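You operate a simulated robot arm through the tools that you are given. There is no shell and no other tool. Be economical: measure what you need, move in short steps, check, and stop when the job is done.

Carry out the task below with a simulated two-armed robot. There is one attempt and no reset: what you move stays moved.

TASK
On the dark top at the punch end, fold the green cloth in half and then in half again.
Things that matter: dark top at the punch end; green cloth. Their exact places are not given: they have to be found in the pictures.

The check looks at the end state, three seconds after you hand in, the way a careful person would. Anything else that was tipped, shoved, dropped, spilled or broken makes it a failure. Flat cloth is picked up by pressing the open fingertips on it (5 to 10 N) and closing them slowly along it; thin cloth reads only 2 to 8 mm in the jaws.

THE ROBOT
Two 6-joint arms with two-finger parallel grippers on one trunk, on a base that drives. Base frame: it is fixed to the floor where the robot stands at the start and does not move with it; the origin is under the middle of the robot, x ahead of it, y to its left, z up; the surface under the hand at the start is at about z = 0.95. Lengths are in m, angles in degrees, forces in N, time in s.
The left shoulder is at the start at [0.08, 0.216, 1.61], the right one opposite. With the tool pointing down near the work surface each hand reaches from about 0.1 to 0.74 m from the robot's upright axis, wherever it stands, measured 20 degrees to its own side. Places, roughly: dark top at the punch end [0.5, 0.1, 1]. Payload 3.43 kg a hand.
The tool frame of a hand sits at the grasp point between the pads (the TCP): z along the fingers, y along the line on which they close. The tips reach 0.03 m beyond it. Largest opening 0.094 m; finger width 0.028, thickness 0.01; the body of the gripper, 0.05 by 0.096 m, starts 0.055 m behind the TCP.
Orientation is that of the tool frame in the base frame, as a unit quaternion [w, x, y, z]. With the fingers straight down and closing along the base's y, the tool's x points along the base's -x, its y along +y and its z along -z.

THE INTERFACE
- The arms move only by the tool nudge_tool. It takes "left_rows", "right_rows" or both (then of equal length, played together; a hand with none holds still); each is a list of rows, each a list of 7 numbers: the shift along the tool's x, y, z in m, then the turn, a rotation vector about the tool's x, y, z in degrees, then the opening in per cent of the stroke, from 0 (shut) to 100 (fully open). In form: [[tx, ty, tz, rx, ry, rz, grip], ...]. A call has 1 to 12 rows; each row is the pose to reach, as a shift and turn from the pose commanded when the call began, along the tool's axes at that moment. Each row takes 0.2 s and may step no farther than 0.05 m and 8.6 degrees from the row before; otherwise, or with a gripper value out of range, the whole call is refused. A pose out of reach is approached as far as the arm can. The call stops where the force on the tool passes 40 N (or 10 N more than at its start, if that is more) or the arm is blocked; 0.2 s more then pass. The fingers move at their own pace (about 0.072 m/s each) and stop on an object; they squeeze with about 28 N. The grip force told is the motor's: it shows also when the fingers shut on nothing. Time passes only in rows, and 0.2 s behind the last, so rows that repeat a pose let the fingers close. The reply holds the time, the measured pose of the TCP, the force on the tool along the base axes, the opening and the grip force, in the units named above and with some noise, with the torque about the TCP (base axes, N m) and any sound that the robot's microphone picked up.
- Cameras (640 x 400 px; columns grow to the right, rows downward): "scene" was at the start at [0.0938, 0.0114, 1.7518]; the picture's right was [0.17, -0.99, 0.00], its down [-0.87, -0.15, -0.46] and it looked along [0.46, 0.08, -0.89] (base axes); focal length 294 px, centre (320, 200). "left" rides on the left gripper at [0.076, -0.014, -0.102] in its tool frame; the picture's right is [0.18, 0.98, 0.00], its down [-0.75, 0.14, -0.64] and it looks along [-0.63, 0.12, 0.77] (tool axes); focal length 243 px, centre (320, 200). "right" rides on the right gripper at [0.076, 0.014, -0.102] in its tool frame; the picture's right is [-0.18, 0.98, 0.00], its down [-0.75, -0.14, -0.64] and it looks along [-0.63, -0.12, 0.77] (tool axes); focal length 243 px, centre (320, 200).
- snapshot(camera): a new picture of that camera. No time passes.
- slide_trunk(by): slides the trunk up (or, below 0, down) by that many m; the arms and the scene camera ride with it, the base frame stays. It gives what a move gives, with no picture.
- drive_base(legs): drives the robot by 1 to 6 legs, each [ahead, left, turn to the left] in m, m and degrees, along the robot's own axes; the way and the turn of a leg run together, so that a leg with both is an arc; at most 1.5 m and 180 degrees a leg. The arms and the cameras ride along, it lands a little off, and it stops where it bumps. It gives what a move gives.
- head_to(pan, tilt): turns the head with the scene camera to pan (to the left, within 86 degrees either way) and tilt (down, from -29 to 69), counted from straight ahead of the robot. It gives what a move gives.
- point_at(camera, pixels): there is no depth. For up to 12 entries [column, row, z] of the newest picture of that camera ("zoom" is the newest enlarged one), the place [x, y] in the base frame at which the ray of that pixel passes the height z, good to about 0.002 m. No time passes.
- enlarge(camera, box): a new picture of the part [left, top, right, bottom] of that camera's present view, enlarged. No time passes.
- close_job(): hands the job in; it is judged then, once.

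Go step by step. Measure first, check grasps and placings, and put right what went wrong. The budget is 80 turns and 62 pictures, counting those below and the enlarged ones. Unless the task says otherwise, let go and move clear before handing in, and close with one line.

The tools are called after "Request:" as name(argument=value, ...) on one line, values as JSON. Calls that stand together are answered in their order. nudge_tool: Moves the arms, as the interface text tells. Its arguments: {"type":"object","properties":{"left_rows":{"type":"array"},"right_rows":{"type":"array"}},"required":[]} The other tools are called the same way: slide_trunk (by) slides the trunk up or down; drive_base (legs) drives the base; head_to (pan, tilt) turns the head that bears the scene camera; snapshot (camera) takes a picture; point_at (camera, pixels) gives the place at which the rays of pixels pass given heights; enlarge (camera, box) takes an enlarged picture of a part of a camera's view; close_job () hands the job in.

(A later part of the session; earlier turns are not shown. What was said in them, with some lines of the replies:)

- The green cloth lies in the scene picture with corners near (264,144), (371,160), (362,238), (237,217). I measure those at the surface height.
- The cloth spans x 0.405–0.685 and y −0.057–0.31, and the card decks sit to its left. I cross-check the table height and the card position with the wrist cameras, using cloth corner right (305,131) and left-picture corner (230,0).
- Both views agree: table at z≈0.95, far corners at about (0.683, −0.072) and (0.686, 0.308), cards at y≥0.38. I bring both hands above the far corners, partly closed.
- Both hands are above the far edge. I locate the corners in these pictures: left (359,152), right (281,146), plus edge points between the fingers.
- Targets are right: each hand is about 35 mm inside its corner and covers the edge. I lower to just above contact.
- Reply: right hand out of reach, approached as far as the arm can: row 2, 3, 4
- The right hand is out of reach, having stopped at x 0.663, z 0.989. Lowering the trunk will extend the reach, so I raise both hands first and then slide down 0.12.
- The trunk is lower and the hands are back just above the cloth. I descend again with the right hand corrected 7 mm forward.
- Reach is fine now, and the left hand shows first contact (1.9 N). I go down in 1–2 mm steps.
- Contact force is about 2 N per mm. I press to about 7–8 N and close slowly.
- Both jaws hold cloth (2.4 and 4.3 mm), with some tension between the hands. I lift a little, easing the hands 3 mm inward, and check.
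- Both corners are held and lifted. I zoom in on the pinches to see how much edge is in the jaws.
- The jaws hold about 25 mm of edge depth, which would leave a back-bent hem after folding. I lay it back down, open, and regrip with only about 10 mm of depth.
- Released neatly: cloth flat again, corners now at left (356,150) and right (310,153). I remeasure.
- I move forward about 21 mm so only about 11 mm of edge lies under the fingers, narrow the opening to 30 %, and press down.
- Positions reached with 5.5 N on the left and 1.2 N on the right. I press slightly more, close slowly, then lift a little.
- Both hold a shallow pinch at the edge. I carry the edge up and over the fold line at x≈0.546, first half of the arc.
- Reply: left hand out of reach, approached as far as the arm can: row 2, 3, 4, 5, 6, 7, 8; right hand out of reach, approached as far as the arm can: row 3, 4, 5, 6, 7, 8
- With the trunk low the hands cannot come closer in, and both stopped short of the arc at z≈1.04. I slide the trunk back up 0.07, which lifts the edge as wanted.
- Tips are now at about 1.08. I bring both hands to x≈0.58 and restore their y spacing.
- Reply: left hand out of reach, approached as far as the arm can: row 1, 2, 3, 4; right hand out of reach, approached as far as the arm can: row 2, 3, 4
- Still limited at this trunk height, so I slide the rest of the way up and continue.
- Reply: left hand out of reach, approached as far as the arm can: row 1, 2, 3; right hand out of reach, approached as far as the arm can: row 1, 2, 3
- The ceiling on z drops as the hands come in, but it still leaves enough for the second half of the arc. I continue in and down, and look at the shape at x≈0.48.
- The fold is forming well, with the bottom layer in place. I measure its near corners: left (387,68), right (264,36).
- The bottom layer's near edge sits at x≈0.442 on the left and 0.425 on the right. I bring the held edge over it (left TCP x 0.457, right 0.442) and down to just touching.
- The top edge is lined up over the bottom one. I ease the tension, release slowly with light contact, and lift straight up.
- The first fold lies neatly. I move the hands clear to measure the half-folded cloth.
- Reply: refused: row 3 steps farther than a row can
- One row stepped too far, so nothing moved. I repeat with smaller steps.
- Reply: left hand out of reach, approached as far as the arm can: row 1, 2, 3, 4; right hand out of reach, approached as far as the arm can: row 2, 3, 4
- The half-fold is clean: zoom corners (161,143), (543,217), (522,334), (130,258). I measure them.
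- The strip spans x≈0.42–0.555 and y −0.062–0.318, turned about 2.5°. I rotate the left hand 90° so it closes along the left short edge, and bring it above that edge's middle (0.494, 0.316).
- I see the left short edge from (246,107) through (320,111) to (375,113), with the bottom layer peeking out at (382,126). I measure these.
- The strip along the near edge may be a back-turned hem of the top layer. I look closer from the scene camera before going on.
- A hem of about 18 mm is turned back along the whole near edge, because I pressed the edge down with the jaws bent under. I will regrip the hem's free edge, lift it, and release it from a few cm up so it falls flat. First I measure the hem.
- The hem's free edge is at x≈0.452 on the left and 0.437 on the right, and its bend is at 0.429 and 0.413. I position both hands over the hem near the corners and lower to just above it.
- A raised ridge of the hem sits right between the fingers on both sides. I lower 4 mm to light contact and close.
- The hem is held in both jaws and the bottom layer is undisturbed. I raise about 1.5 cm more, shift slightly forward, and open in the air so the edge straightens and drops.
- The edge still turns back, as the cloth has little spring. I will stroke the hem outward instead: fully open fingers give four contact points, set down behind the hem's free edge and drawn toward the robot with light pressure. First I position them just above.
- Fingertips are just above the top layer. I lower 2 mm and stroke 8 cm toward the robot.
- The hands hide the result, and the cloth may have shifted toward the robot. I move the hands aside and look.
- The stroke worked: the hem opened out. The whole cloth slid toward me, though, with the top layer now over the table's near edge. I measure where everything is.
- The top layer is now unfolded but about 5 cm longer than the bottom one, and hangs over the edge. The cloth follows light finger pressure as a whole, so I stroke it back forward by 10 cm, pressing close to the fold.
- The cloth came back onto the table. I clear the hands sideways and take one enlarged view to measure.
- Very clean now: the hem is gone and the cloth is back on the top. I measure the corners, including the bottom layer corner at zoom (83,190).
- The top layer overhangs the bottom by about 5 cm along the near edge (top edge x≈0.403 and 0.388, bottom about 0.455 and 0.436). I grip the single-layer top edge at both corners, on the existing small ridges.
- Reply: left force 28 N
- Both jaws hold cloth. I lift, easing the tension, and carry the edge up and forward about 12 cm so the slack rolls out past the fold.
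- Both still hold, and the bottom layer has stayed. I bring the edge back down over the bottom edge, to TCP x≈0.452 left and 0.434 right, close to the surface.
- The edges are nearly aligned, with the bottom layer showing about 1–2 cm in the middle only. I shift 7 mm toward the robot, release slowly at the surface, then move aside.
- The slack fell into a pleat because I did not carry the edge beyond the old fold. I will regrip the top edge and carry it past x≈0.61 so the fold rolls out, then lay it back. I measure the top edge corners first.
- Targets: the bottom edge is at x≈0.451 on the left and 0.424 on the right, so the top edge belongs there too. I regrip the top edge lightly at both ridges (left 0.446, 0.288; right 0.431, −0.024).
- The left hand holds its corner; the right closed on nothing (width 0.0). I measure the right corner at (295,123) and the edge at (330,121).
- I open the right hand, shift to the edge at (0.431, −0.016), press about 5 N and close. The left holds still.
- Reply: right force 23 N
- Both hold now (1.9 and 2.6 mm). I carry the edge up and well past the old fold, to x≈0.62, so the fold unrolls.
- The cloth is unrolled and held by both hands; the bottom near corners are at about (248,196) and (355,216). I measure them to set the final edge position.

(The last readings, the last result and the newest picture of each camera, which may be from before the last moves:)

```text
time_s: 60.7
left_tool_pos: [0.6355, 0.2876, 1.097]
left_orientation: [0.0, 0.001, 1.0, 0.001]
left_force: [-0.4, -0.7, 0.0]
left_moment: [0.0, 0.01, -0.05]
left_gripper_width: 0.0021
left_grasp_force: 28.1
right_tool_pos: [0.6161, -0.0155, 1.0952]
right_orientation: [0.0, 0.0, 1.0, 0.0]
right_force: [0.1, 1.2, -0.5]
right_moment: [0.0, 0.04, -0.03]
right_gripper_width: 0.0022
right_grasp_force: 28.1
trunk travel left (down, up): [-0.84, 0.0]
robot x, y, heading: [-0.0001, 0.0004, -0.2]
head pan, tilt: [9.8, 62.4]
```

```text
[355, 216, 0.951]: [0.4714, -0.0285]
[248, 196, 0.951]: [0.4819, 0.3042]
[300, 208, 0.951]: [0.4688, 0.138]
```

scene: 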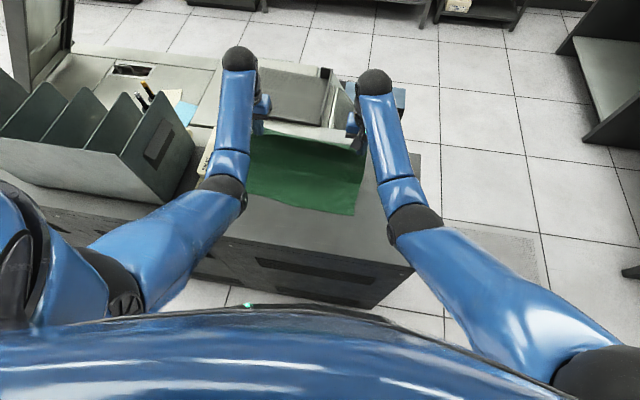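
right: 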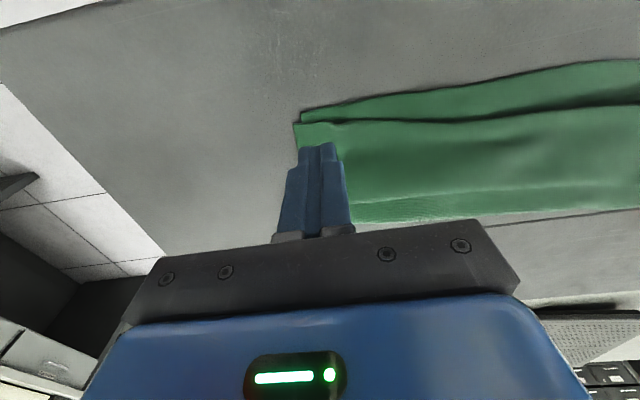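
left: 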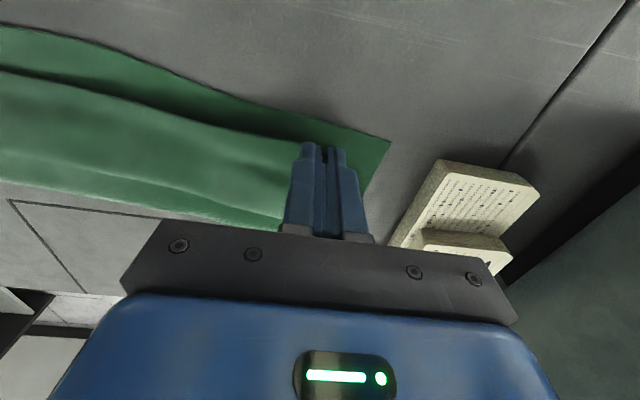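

The bottom edge is now at x≈0.475. I bring the held edge back in an arc about a fold line at x≈0.61, ending just above the bottom edge.

Request:
nudge_tool(left_rows=[[0.0155, 0, -0.013, 0, 0, 0, 0], [0.0355, 0, -0.015, 0, 0, 0, 0], [0.0555, 0, -0.003, 0, 0, 0, 0], [0.0755, 0, 0.012, 0, 0, 0, 0], [0.0955, 0, 0.032, 0, 0, 0, 0], [0.1155, 0, 0.052, 0, 0, 0, 0], [0.1355, 0, 0.075, 0, 0, 0, 0], [0.1505, 0, 0.095, 0, 0, 0, 0], [0.1605, 0, 0.111, 0, 0, 0, 0], [0.1605, 0, 0.111, 0, 0, 0, 0]], right_rows=[[0.006, 0, -0.013, 0, 0, 0, 0], [0.026, 0, -0.013, 0, 0, 0, 0], [0.044, 0, 0.0, 0, 0, 0, 0], [0.063, 0, 0.015, 0, 0, 0, 0], [0.083, 0, 0.035, 0, 0, 0, 0], [0.103, 0, 0.055, 0, 0, 0, 0], [0.123, 0, 0.077, 0, 0, 0, 0], [0.138, 0, 0.095, 0, 0, 0, 0], [0.148, 0, 0.109, 0, 0, 0, 0], [0.148, 0, 0.109, 0, 0, 0, 0]])

Request:
enlarge(camera="scene", box=[220, 130, 380, 230])

```text
time_s: 62.9
left_tool_pos: [0.4756, 0.2882, 0.9868]
left_orientation: [0.001, 0.0, 1.0, 0.0]
left_force: [0.5, -0.6, -0.6]
left_moment: [-0.03, 0.04, -0.01]
left_gripper_width: 0.002
left_grasp_force: 27.7
right_tool_pos: [0.4676, -0.016, 0.987]
right_orientation: [0.001, 0.0, 1.0, 0.0]
right_force: [-0.4, 1.9, -0.7]
right_moment: [0.02, 0.03, -0.02]
right_gripper_width: 0.0022
right_grasp_force: 27.7
trunk travel left (down, up): [-0.84, 0.0]
robot x, y, heading: [0.0008, -0.0004, 0.0]
head pan, tilt: [9.8, 62.4]
```

```text
4.00 times, centred on (300, 180) of scene
```

zoom: 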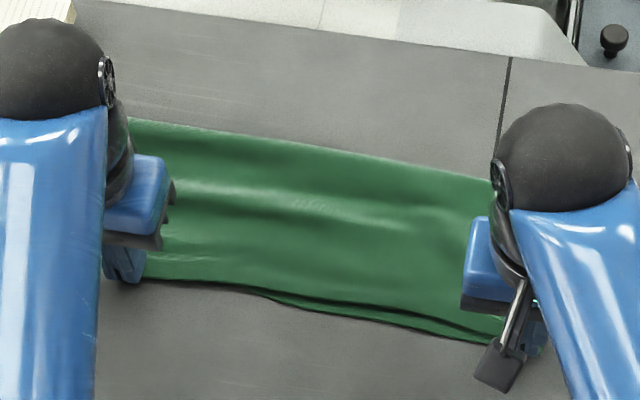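

This looks right: edges nearly coincide, with a sliver of bottom layer only at the right. I draw the edge 4–8 mm more toward the robot, release at the surface, and move clear.

Request:
nudge_tool(left_rows=[[0.003, 0.002, 0.001, 0, 0, 0, 0], [0.005, 0.003, 0.003, 0, 0, 0, 0], [0.005, 0.003, 0.004, 0, 0, 0, 7], [0.005, 0.003, 0.004, 0, 0, 0, 14], [0.005, 0.003, 0.004, 0, 0, 0, 21], [0.005, 0.003, 0.004, 0, 0, 0, 28], [0.005, 0.003, 0.003, 0, 0, 0, 34], [0.005, 0.003, -0.02, 0, 0, 0, 36], [0.005, 0.013, -0.04, 0, 0, 0, 36], [0.005, 0.05, -0.045, 0, 0, 0, 36]], right_rows=[[0.005, -0.002, 0.001, 0, 0, 0, 0], [0.009, -0.003, 0.003, 0, 0, 0, 0], [0.009, -0.003, 0.004, 0, 0, 0, 7], [0.009, -0.003, 0.004, 0, 0, 0, 14], [0.009, -0.003, 0.004, 0, 0, 0, 21], [0.009, -0.003, 0.004, 0, 0, 0, 28], [0.009, -0.003, 0.003, 0, 0, 0, 34], [0.009, -0.003, -0.02, 0, 0, 0, 36], [0.009, -0.03, -0.04, 0, 0, 0, 36], [0.009, -0.075, -0.045, 0, 0, 0, 36]])

Request:
enlarge(camera="scene", box=[220, 130, 380, 230])

```text
time_s: 65.1
left_tool_pos: [0.469, 0.3383, 1.0305]
left_orientation: [0.0, 0.001, 1.0, -0.001]
left_force: [-0.1, 0.1, -0.1]
left_moment: [0.0, -0.02, 0.01]
left_gripper_width: 0.0336
left_grasp_force: 0.1
right_tool_pos: [0.4576, -0.092, 1.0323]
right_orientation: [0.001, 0.0, 1.0, 0.001]
right_force: [-0.6, 0.1, 0.5]
right_moment: [-0.01, 0.0, -0.01]
right_gripper_width: 0.0339
right_grasp_force: 0.2
trunk travel left (down, up): [-0.84, 0.0]
robot x, y, heading: [-0.0011, 0.0012, 0.2]
head pan, tilt: [9.8, 62.4]
```

```text
4.00 times, centred on (300, 180) of scene
```

zoom: 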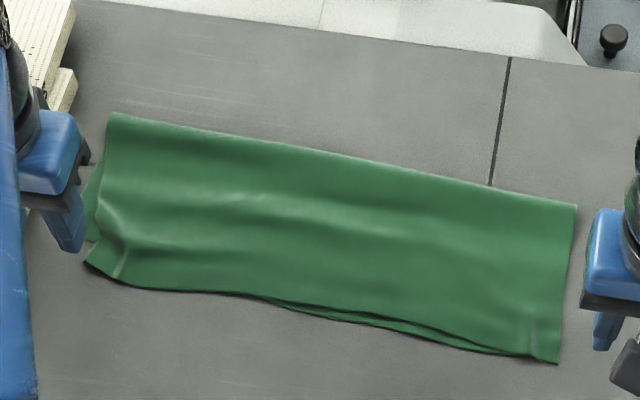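

The first fold is now clean: full half, edges matched within about 1 cm. I measure it for the second fold.

Request:
point_at(camera="zoom", pixels=[[110, 113, 0.953], [98, 190, 0.954], [86, 262, 0.953], [576, 205, 0.953], [557, 362, 0.953], [567, 285, 0.953], [88, 235, 0.951]])

```text
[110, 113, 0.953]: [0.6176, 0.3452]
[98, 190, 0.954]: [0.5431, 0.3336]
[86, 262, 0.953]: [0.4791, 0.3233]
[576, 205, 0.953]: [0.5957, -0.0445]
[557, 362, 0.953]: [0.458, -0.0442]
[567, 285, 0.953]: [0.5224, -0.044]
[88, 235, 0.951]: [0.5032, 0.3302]
```

Strip: x 0.47–0.61, y −0.044–0.335. I turn the left hand 90° over the left edge's middle (0.545, 0.334) and move the right hand well clear to the right.

Request:
nudge_tool(left_rows=[[-0.007, 0, -0.004, 0, 0, -8, 45], [-0.014, 0, -0.008, 0, 0, -16, 45], [-0.021, 0, -0.012, 0, 0, -24, 45], [-0.028, 0, -0.016, 0, 0, -32, 45], [-0.035, 0, -0.02, 0, 0, -40, 45], [-0.042, 0, -0.02, 0, 0, -48, 45], [-0.049, 0, -0.02, 0, 0, -56, 45], [-0.056, 0, -0.02, 0, 0, -64, 45], [-0.063, -0.001, -0.02, 0, 0, -72, 45], [-0.07, -0.002, -0.02, 0, 0, -80, 45], [-0.076, -0.003, -0.02, 0, 0, -88, 45]], right_rows=[[0, -0.02, 0, 0, 0, 0, 36], [0, -0.04, 0, 0, 0, 0, 36], [0, -0.06, 0, 0, 0, 0, 36], [0, -0.08, 0, 0, 0, 0, 36], [0, -0.1, 0, 0, 0, 0, 36], [0, -0.12, 0, 0, 0, 0, 36], [0, -0.14, 0, 0, 0, 0, 36], [0, -0.16, 0, 0, 0, 0, 36], [0, -0.18, 0, 0, 0, 0, 36], [0, -0.2, 0, 0, 0, 0, 36], [0, -0.2, 0, 0, 0, 0, 36]])

Request:
snapshot(camera="left")

```text
time_s: 67.5
left_tool_pos: [0.5469, 0.3357, 1.0508]
left_orientation: [0.001, -0.695, 0.719, -0.001]
left_force: [0.6, 0.5, -0.3]
left_moment: [-0.03, -0.01, -0.02]
left_gripper_width: 0.0421
left_grasp_force: 0.1
right_tool_pos: [0.4581, -0.2906, 1.0313]
right_orientation: [0.0, 0.0, 1.0, 0.0]
right_force: [-0.3, -0.2, -0.1]
right_moment: [0.0, 0.0, 0.02]
right_gripper_width: 0.0336
right_grasp_force: 0.2
trunk travel left (down, up): [-0.84, 0.0]
robot x, y, heading: [0.0042, -0.0012, 0.0]
head pan, tilt: [9.8, 62.4]
```

```text
6 pictures are left
```

left: 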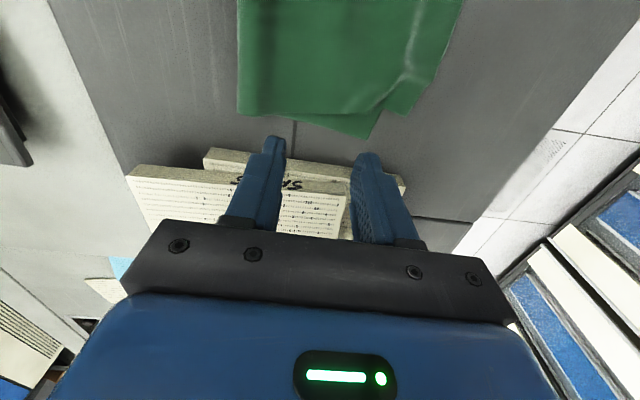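

The left edge is visible from (238,116) to about (365,113), and the bottom layer corner shows at (367,138). I measure it.

Request:
point_at(camera="left", pixels=[[238, 116, 0.953], [290, 115, 0.954], [330, 114, 0.954], [330, 128, 0.951], [367, 138, 0.951], [375, 110, 0.954], [405, 115, 0.953], [450, 25, 0.953]])

```text
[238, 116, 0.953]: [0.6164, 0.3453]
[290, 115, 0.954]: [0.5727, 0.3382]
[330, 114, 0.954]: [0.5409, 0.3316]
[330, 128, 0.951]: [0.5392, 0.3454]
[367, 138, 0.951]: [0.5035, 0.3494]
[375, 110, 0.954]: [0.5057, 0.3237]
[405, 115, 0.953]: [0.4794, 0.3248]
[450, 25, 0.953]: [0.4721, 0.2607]
```

Top edge y≈0.333, bottom edge y≈0.344 at the grip spot. I lower onto both layers, checking the press.

Request:
nudge_tool(left_rows=[[0.004, 0, 0.02, 0, 0, 0, 45], [0.004, 0, 0.045, 0, 0, 0, 45], [0.004, 0, 0.064, 0, 0, 0, 45], [0.004, 0, 0.069, 0, 0, 0, 45], [0.004, 0, 0.071, 0, 0, 0, 45]])

```text
time_s: 68.7
left_tool_pos: [0.5468, 0.3315, 0.9826]
left_orientation: [0.001, -0.695, 0.719, -0.002]
left_force: [0.2, 1.2, 10.6]
left_moment: [0.01, 0.04, -0.02]
left_gripper_width: 0.0425
left_grasp_force: 0.1
right_tool_pos: [0.4573, -0.2917, 1.0299]
right_orientation: [0.001, 0.0, 1.0, 0.001]
right_force: [0.0, -0.4, -0.3]
right_moment: [0.01, -0.02, 0.03]
right_gripper_width: 0.0339
right_grasp_force: 0.1
trunk travel left (down, up): [-0.84, 0.0]
robot x, y, heading: [0.0013, -0.002, -0.1]
head pan, tilt: [9.8, 62.4]
```

Pressing at 10.6 N. I close slowly.

Request:
nudge_tool(left_rows=[[0, 0, 0, 0, 0, 0, 40], [0, 0, 0, 0, 0, 0, 36], [0, 0, 0, 0, 0, 0, 32], [0, 0, 0, 0, 0, 0, 28], [0, 0, 0, 0, 0, 0, 24], [0, 0, 0, 0, 0, 0, 20], [0, 0, 0, 0, 0, 0, 16], [0, 0, 0, 0, 0, 0, 12], [0, 0, 0, 0, 0, 0, 8], [0, 0, 0, 0, 0, 0, 4], [0, 0, 0, 0, 0, 0, 0], [0, 0, 0, 0, 0, 0, 0]])

```text
time_s: 71.3
left_tool_pos: [0.545, 0.3304, 0.9823]
left_orientation: [0.002, -0.695, 0.719, -0.001]
left_force: [2.2, 0.5, 22.2]
left_moment: [-0.18, -0.02, -0.02]
left_gripper_width: 0.0033
left_grasp_force: 28.2
right_tool_pos: [0.456, -0.2919, 1.0305]
right_orientation: [0.002, 0.0, 1.0, 0.0]
right_force: [-0.8, 0.8, 0.4]
right_moment: [-0.01, 0.03, -0.01]
right_gripper_width: 0.0338
right_grasp_force: 0.1
trunk travel left (down, up): [-0.84, 0.0]
robot x, y, heading: [-0.0011, -0.0001, 0.3]
head pan, tilt: [9.8, 62.4]
```

Width is 3.3 mm, so I can't tell whether both layers are in. I lift 4 cm and check.

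Request:
nudge_tool(left_rows=[[0, 0, -0.01, 0, 0, 0, 0], [0.003, 0, -0.025, 0, 0, 0, 0], [0.006, 0, -0.04, 0, 0, 0, 0]])

Request:
enlarge(camera="left", box=[200, 40, 460, 200])

```text
time_s: 72.1
left_tool_pos: [0.5441, 0.3258, 1.0207]
left_orientation: [0.001, -0.695, 0.719, 0.0]
left_force: [0.1, -0.1, -0.5]
left_moment: [0.02, -0.01, 0.02]
left_gripper_width: 0.0034
left_grasp_force: 28.3
right_tool_pos: [0.4581, -0.2921, 1.0308]
right_orientation: [0.001, 0.0, 1.0, 0.001]
right_force: [-0.3, 0.3, 0.2]
right_moment: [0.03, -0.04, 0.03]
right_gripper_width: 0.0339
right_grasp_force: 0.0
trunk travel left (down, up): [-0.84, 0.0]
robot x, y, heading: [0.0007, -0.0011, -0.1]
head pan, tilt: [9.8, 62.4]
```

```text
2.46 times, centred on (330, 120) of left
```

zoom: 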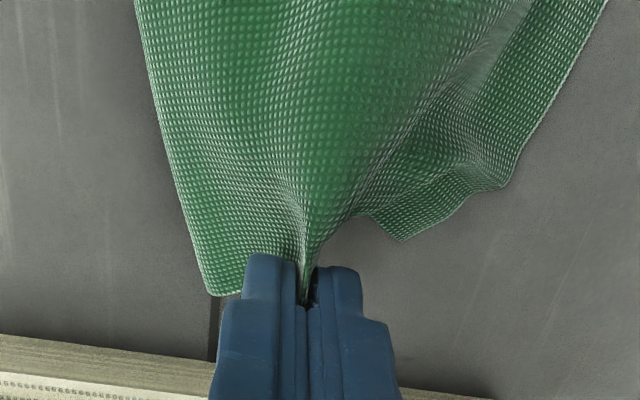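

Both layers are lifted, with no green left on the table. I carry the edge over the middle (y≈0.145) in an arc toward the right edge, stopping a little above the surface.

Request:
nudge_tool(left_rows=[[0.02, 0, -0.02, 0, 0, 0, 0], [0.045, 0.001, -0.04, 0, 0, 0, 0], [0.075, 0.002, -0.055, 0, 0, 0, 0], [0.105, 0.003, -0.063, 0, 0, 0, 0], [0.135, 0.003, -0.067, 0, 0, 0, 0], [0.165, 0.004, -0.069, 0, 0, 0, 0], [0.195, 0.004, -0.067, 0, 0, 0, 0], [0.225, 0.005, -0.058, 0, 0, 0, 0], [0.25, 0.005, -0.04, 0, 0, 0, 0], [0.275, 0.006, -0.018, 0, 0, 0, 0], [0.295, 0.006, 0.005, 0, 0, 0, 0], [0.308, 0.006, 0.022, 0, 0, 0, 0]])

Request:
enlarge(camera="scene", box=[220, 130, 380, 230])

```text
time_s: 74.7
left_tool_pos: [0.5296, 0.0183, 0.9979]
left_orientation: [0.001, -0.695, 0.719, -0.001]
left_force: [-1.0, 0.0, 0.2]
left_moment: [0.02, 0.01, 0.0]
left_gripper_width: 0.0031
left_grasp_force: 27.7
left hand out of reach, approached as far as the arm can: row 4, 5, 6, 7
right_tool_pos: [0.4591, -0.2906, 1.0312]
right_orientation: [0.0, 0.0, 1.0, 0.001]
right_force: [0.1, -0.3, 0.3]
right_moment: [-0.03, -0.02, -0.01]
right_gripper_width: 0.0338
right_grasp_force: 0.1
trunk travel left (down, up): [-0.84, 0.0]
robot x, y, heading: [0.0011, 0.001, 0.0]
head pan, tilt: [9.8, 62.4]
```

```text
4.00 times, centred on (300, 180) of scene
```

zoom: 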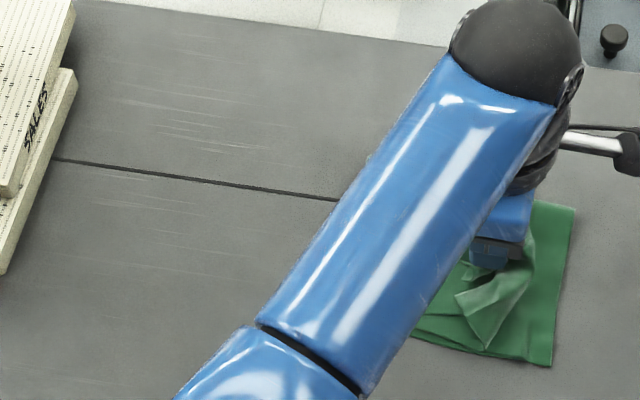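

The folded half is across, and the bottom right edge stayed in place at zoom (573,205)–(550,365). I draw the edge 3 cm further so the fold pulls taut over the right edge, set it down, open slowly, and lift away.

Request:
nudge_tool(left_rows=[[0.012, 0, 0.004, 0, 0, 0, 0], [0.024, 0.001, 0.008, 0, 0, 0, 0], [0.032, 0.001, 0.011, 0, 0, 0, 0], [0.032, 0.001, 0.012, 0, 0, 0, 8], [0.032, 0.001, 0.012, 0, 0, 0, 16], [0.032, 0.001, 0.012, 0, 0, 0, 26], [0.032, 0.001, 0.011, 0, 0, 0, 38], [0.032, 0.001, -0.015, 0, 0, 0, 45], [0.032, 0.001, -0.05, 0, 0, 0, 45], [-0.01, 0.001, -0.06, 0, 0, 0, 45], [-0.055, 0.001, -0.06, 0, 0, 0, 45], [-0.1, 0.001, -0.06, 0, 0, 0, 45]])

Request:
nudge_tool(left_rows=[[-0.04, 0, 0, 0, 0, 0, 45], [-0.08, 0, 0, 0, 0, 0, 45], [-0.12, 0, 0, 0, 0, 0, 45], [-0.16, 0, 0, 0, 0, 0, 45]])

Request:
enlarge(camera="scene", box=[268, 150, 380, 220])

```text
time_s: 77.3
left_tool_pos: [0.5295, 0.1199, 1.0587]
left_orientation: [0.001, -0.694, 0.72, 0.0]
left_force: [0.1, 0.4, 0.5]
left_moment: [-0.01, 0.0, 0.01]
left_gripper_width: 0.0425
left_grasp_force: 0.2
right_tool_pos: [0.4595, -0.2904, 1.0311]
right_orientation: [0.001, 0.0, 1.0, 0.0]
right_force: [0.0, 0.2, 0.5]
right_moment: [0.03, 0.01, 0.03]
right_gripper_width: 0.0339
right_grasp_force: 0.2
trunk travel left (down, up): [-0.84, 0.0]
robot x, y, heading: [-0.0006, 0.0015, -0.1]
head pan, tilt: [9.8, 62.4]
```

```text
time_s: 78.3
left_tool_pos: [0.5377, 0.2795, 1.058]
left_orientation: [0.0, -0.695, 0.719, -0.001]
left_force: [0.4, -0.7, -0.4]
left_moment: [-0.01, 0.02, -0.02]
left_gripper_width: 0.0424
left_grasp_force: 0.1
right_tool_pos: [0.4591, -0.2898, 1.0309]
right_orientation: [0.0, 0.0, 1.0, 0.0]
right_force: [0.2, 0.1, 0.3]
right_moment: [-0.02, 0.02, 0.03]
right_gripper_width: 0.0337
right_grasp_force: 0.1
trunk travel left (down, up): [-0.84, 0.0]
robot x, y, heading: [-0.0003, 0.0014, -0.0]
head pan, tilt: [9.8, 62.4]
```

```text
5.71 times, centred on (324, 185) of scene
```

zoom: 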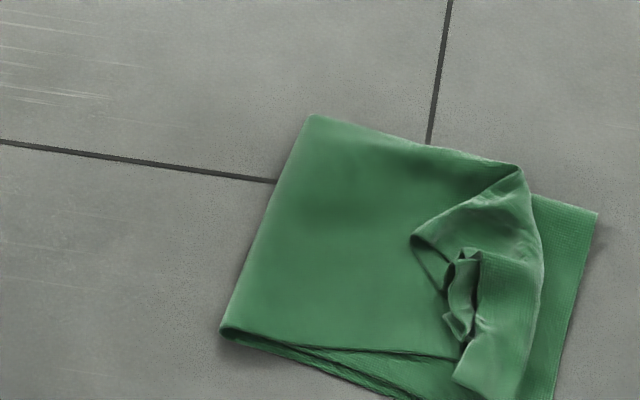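

The second fold is in place, but the carried edge is turned back and crumpled on top: flap tip at zoom (412,237), bend at (540,250), crumple at (465,290). I measure it to spread it out.

Request:
point_at(camera="zoom", pixels=[[540, 250, 0.958], [523, 165, 0.958], [518, 395, 0.958], [412, 237, 0.962], [465, 262, 0.965], [462, 340, 0.962], [598, 212, 0.952], [570, 340, 0.952], [312, 115, 0.955], [222, 332, 0.957], [460, 380, 0.96]])

```text
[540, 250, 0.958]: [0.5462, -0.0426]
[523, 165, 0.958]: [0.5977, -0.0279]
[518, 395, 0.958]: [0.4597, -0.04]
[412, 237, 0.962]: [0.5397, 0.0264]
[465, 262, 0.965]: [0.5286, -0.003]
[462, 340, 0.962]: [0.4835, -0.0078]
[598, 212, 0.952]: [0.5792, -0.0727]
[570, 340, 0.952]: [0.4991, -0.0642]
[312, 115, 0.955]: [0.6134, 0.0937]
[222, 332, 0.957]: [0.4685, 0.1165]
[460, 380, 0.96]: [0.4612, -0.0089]
```

The turned-back edge stands several mm proud, so fingertips held just above the flat layers (tips at about z 0.958) can push it back over its bend without dragging the cloth. I position the left hand behind it at y≈0.05 and sweep toward −y to −0.10.

Request:
nudge_tool(left_rows=[[0.04, 0, 0, 0, 0, 0, 50], [0.08, 0, 0, 0, 0, 0, 50], [0.12, 0, 0, 0, 0, 0, 50], [0.16, 0, 0, 0, 0, 0, 50], [0.2, 0, 0.005, 0, 0, 0, 50], [0.23, 0, 0.025, 0, 0, 0, 50], [0.23, 0, 0.055, 0, 0, 0, 50], [0.23, 0, 0.069, 0, 0, 0, 50]], right_rows=[[0, -0.01, 0, 0, 0, 0, 36], [0, -0.02, 0, 0, 0, 0, 36], [0, -0.03, 0, 0, 0, 0, 36], [0, -0.04, 0, 0, 0, 0, 36], [0, -0.05, 0, 0, 0, 0, 36], [0, -0.06, 0, 0, 0, 0, 36], [0, -0.06, 0, 0, 0, 0, 36], [0, -0.06, 0, 0, 0, 0, 36]])

Request:
nudge_tool(left_rows=[[0.015, 0, 0, 0, 0, 0, 50], [0.03, 0, 0, 0, 0, 0, 50], [0.045, 0, 0, 0, 0, 0, 50], [0.06, 0, 0, 0, 0, 0, 50], [0.075, 0, 0, 0, 0, 0, 50], [0.09, 0, 0, 0, 0, 0, 50], [0.105, 0, 0, 0, 0, 0, 50], [0.12, 0, 0, 0, 0, 0, 50], [0.135, 0, 0, 0, 0, 0, 50], [0.15, 0, 0, 0, 0, 0, 50], [0.155, 0, -0.02, 0, 0, 0, 50], [0.155, 0, -0.045, 0, 0, 0, 70]])

Request:
snapshot(camera="left")

```text
time_s: 80.1
left_tool_pos: [0.5287, 0.0488, 0.9889]
left_orientation: [0.0, -0.695, 0.719, -0.001]
left_force: [0.5, 0.3, -0.3]
left_moment: [-0.01, -0.02, 0.01]
left_gripper_width: 0.047
left_grasp_force: 0.0
right_tool_pos: [0.4573, -0.3504, 1.0304]
right_orientation: [0.0, 0.0, 1.0, 0.0]
right_force: [0.8, -0.2, -0.1]
right_moment: [-0.01, 0.02, 0.03]
right_gripper_width: 0.0339
right_grasp_force: 0.1
trunk travel left (down, up): [-0.84, 0.0]
robot x, y, heading: [-0.0006, -0.0004, 0.1]
head pan, tilt: [9.8, 62.4]
```

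```text
time_s: 82.7
left_tool_pos: [0.5231, -0.1073, 1.034]
left_orientation: [0.001, -0.695, 0.719, -0.001]
left_force: [0.4, 0.1, 0.6]
left_moment: [-0.03, 0.01, 0.01]
left_gripper_width: 0.0657
left_grasp_force: 0.1
right_tool_pos: [0.4573, -0.3515, 1.0315]
right_orientation: [0.001, -0.001, 1.0, 0.0]
right_force: [-0.3, -0.4, 0.6]
right_moment: [0.02, 0.03, 0.04]
right_gripper_width: 0.0337
right_grasp_force: 0.1
trunk travel left (down, up): [-0.84, 0.0]
robot x, y, heading: [-0.0015, 0.0005, 0.2]
head pan, tilt: [9.8, 62.4]
```

```text
2 pictures are left
```

left: 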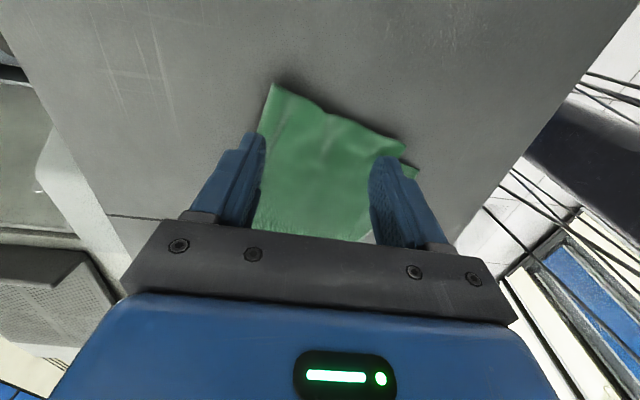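

The cloth near the right side now looks smooth, with the edge running from (272,85) to (404,145). I measure it and withdraw for a scene check.

Request:
point_at(camera="left", pixels=[[272, 85, 0.953], [340, 115, 0.955], [404, 145, 0.955], [418, 172, 0.953], [258, 225, 0.955], [365, 240, 0.955]])

Request:
nudge_tool(left_rows=[[-0.03, 0, -0.02, 0, 0, 0, 50], [-0.075, 0, -0.025, 0, 0, 0, 50], [-0.12, 0, -0.025, 0, 0, 0, 50], [-0.165, 0, -0.025, 0, 0, 0, 50], [-0.21, 0, -0.025, 0, 0, 0, 50], [-0.255, 0, -0.025, 0, 0, 0, 50], [-0.3, 0, -0.025, 0, 0, 0, 50], [-0.345, 0, -0.025, 0, 0, 0, 50], [-0.385, 0, -0.025, 0, 0, 0, 50]])

Request:
enlarge(camera="scene", box=[280, 150, 408, 230])

```text
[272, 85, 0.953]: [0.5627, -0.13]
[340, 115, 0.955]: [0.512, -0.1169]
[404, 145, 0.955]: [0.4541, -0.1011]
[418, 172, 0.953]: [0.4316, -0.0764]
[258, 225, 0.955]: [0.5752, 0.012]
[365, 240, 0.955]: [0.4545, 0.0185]
```

```text
time_s: 84.7
left_tool_pos: [0.5381, 0.2796, 1.0587]
left_orientation: [0.0, -0.695, 0.719, 0.0]
left_force: [0.9, 0.3, 0.1]
left_moment: [-0.01, 0.02, 0.0]
left_gripper_width: 0.0472
left_grasp_force: 0.1
right_tool_pos: [0.458, -0.3506, 1.0322]
right_orientation: [0.0, -0.001, 1.0, 0.0]
right_force: [-0.6, 0.4, 0.1]
right_moment: [-0.03, -0.01, 0.02]
right_gripper_width: 0.0338
right_grasp_force: 0.1
trunk travel left (down, up): [-0.84, 0.0]
robot x, y, heading: [-0.0001, -0.0018, -0.3]
head pan, tilt: [9.8, 62.4]
```

```text
5.00 times, centred on (344, 190) of scene
```

zoom: 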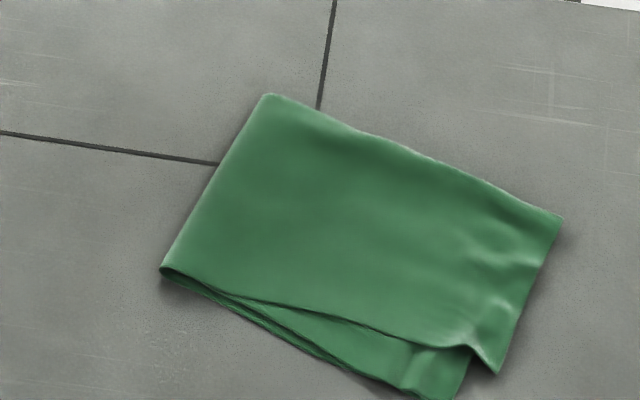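

The quarter fold now lies flat and neat on the dark top. Nothing else in view was moved, and both hands are clear, so I hand in.

Request:
close_job()

```text
The job is handed in.
```

The green cloth is folded in half twice and lies flat on the dark top at the punch end. The layers are about 1–2 cm out of line along the near side, and I handed the job in with both hands clear.
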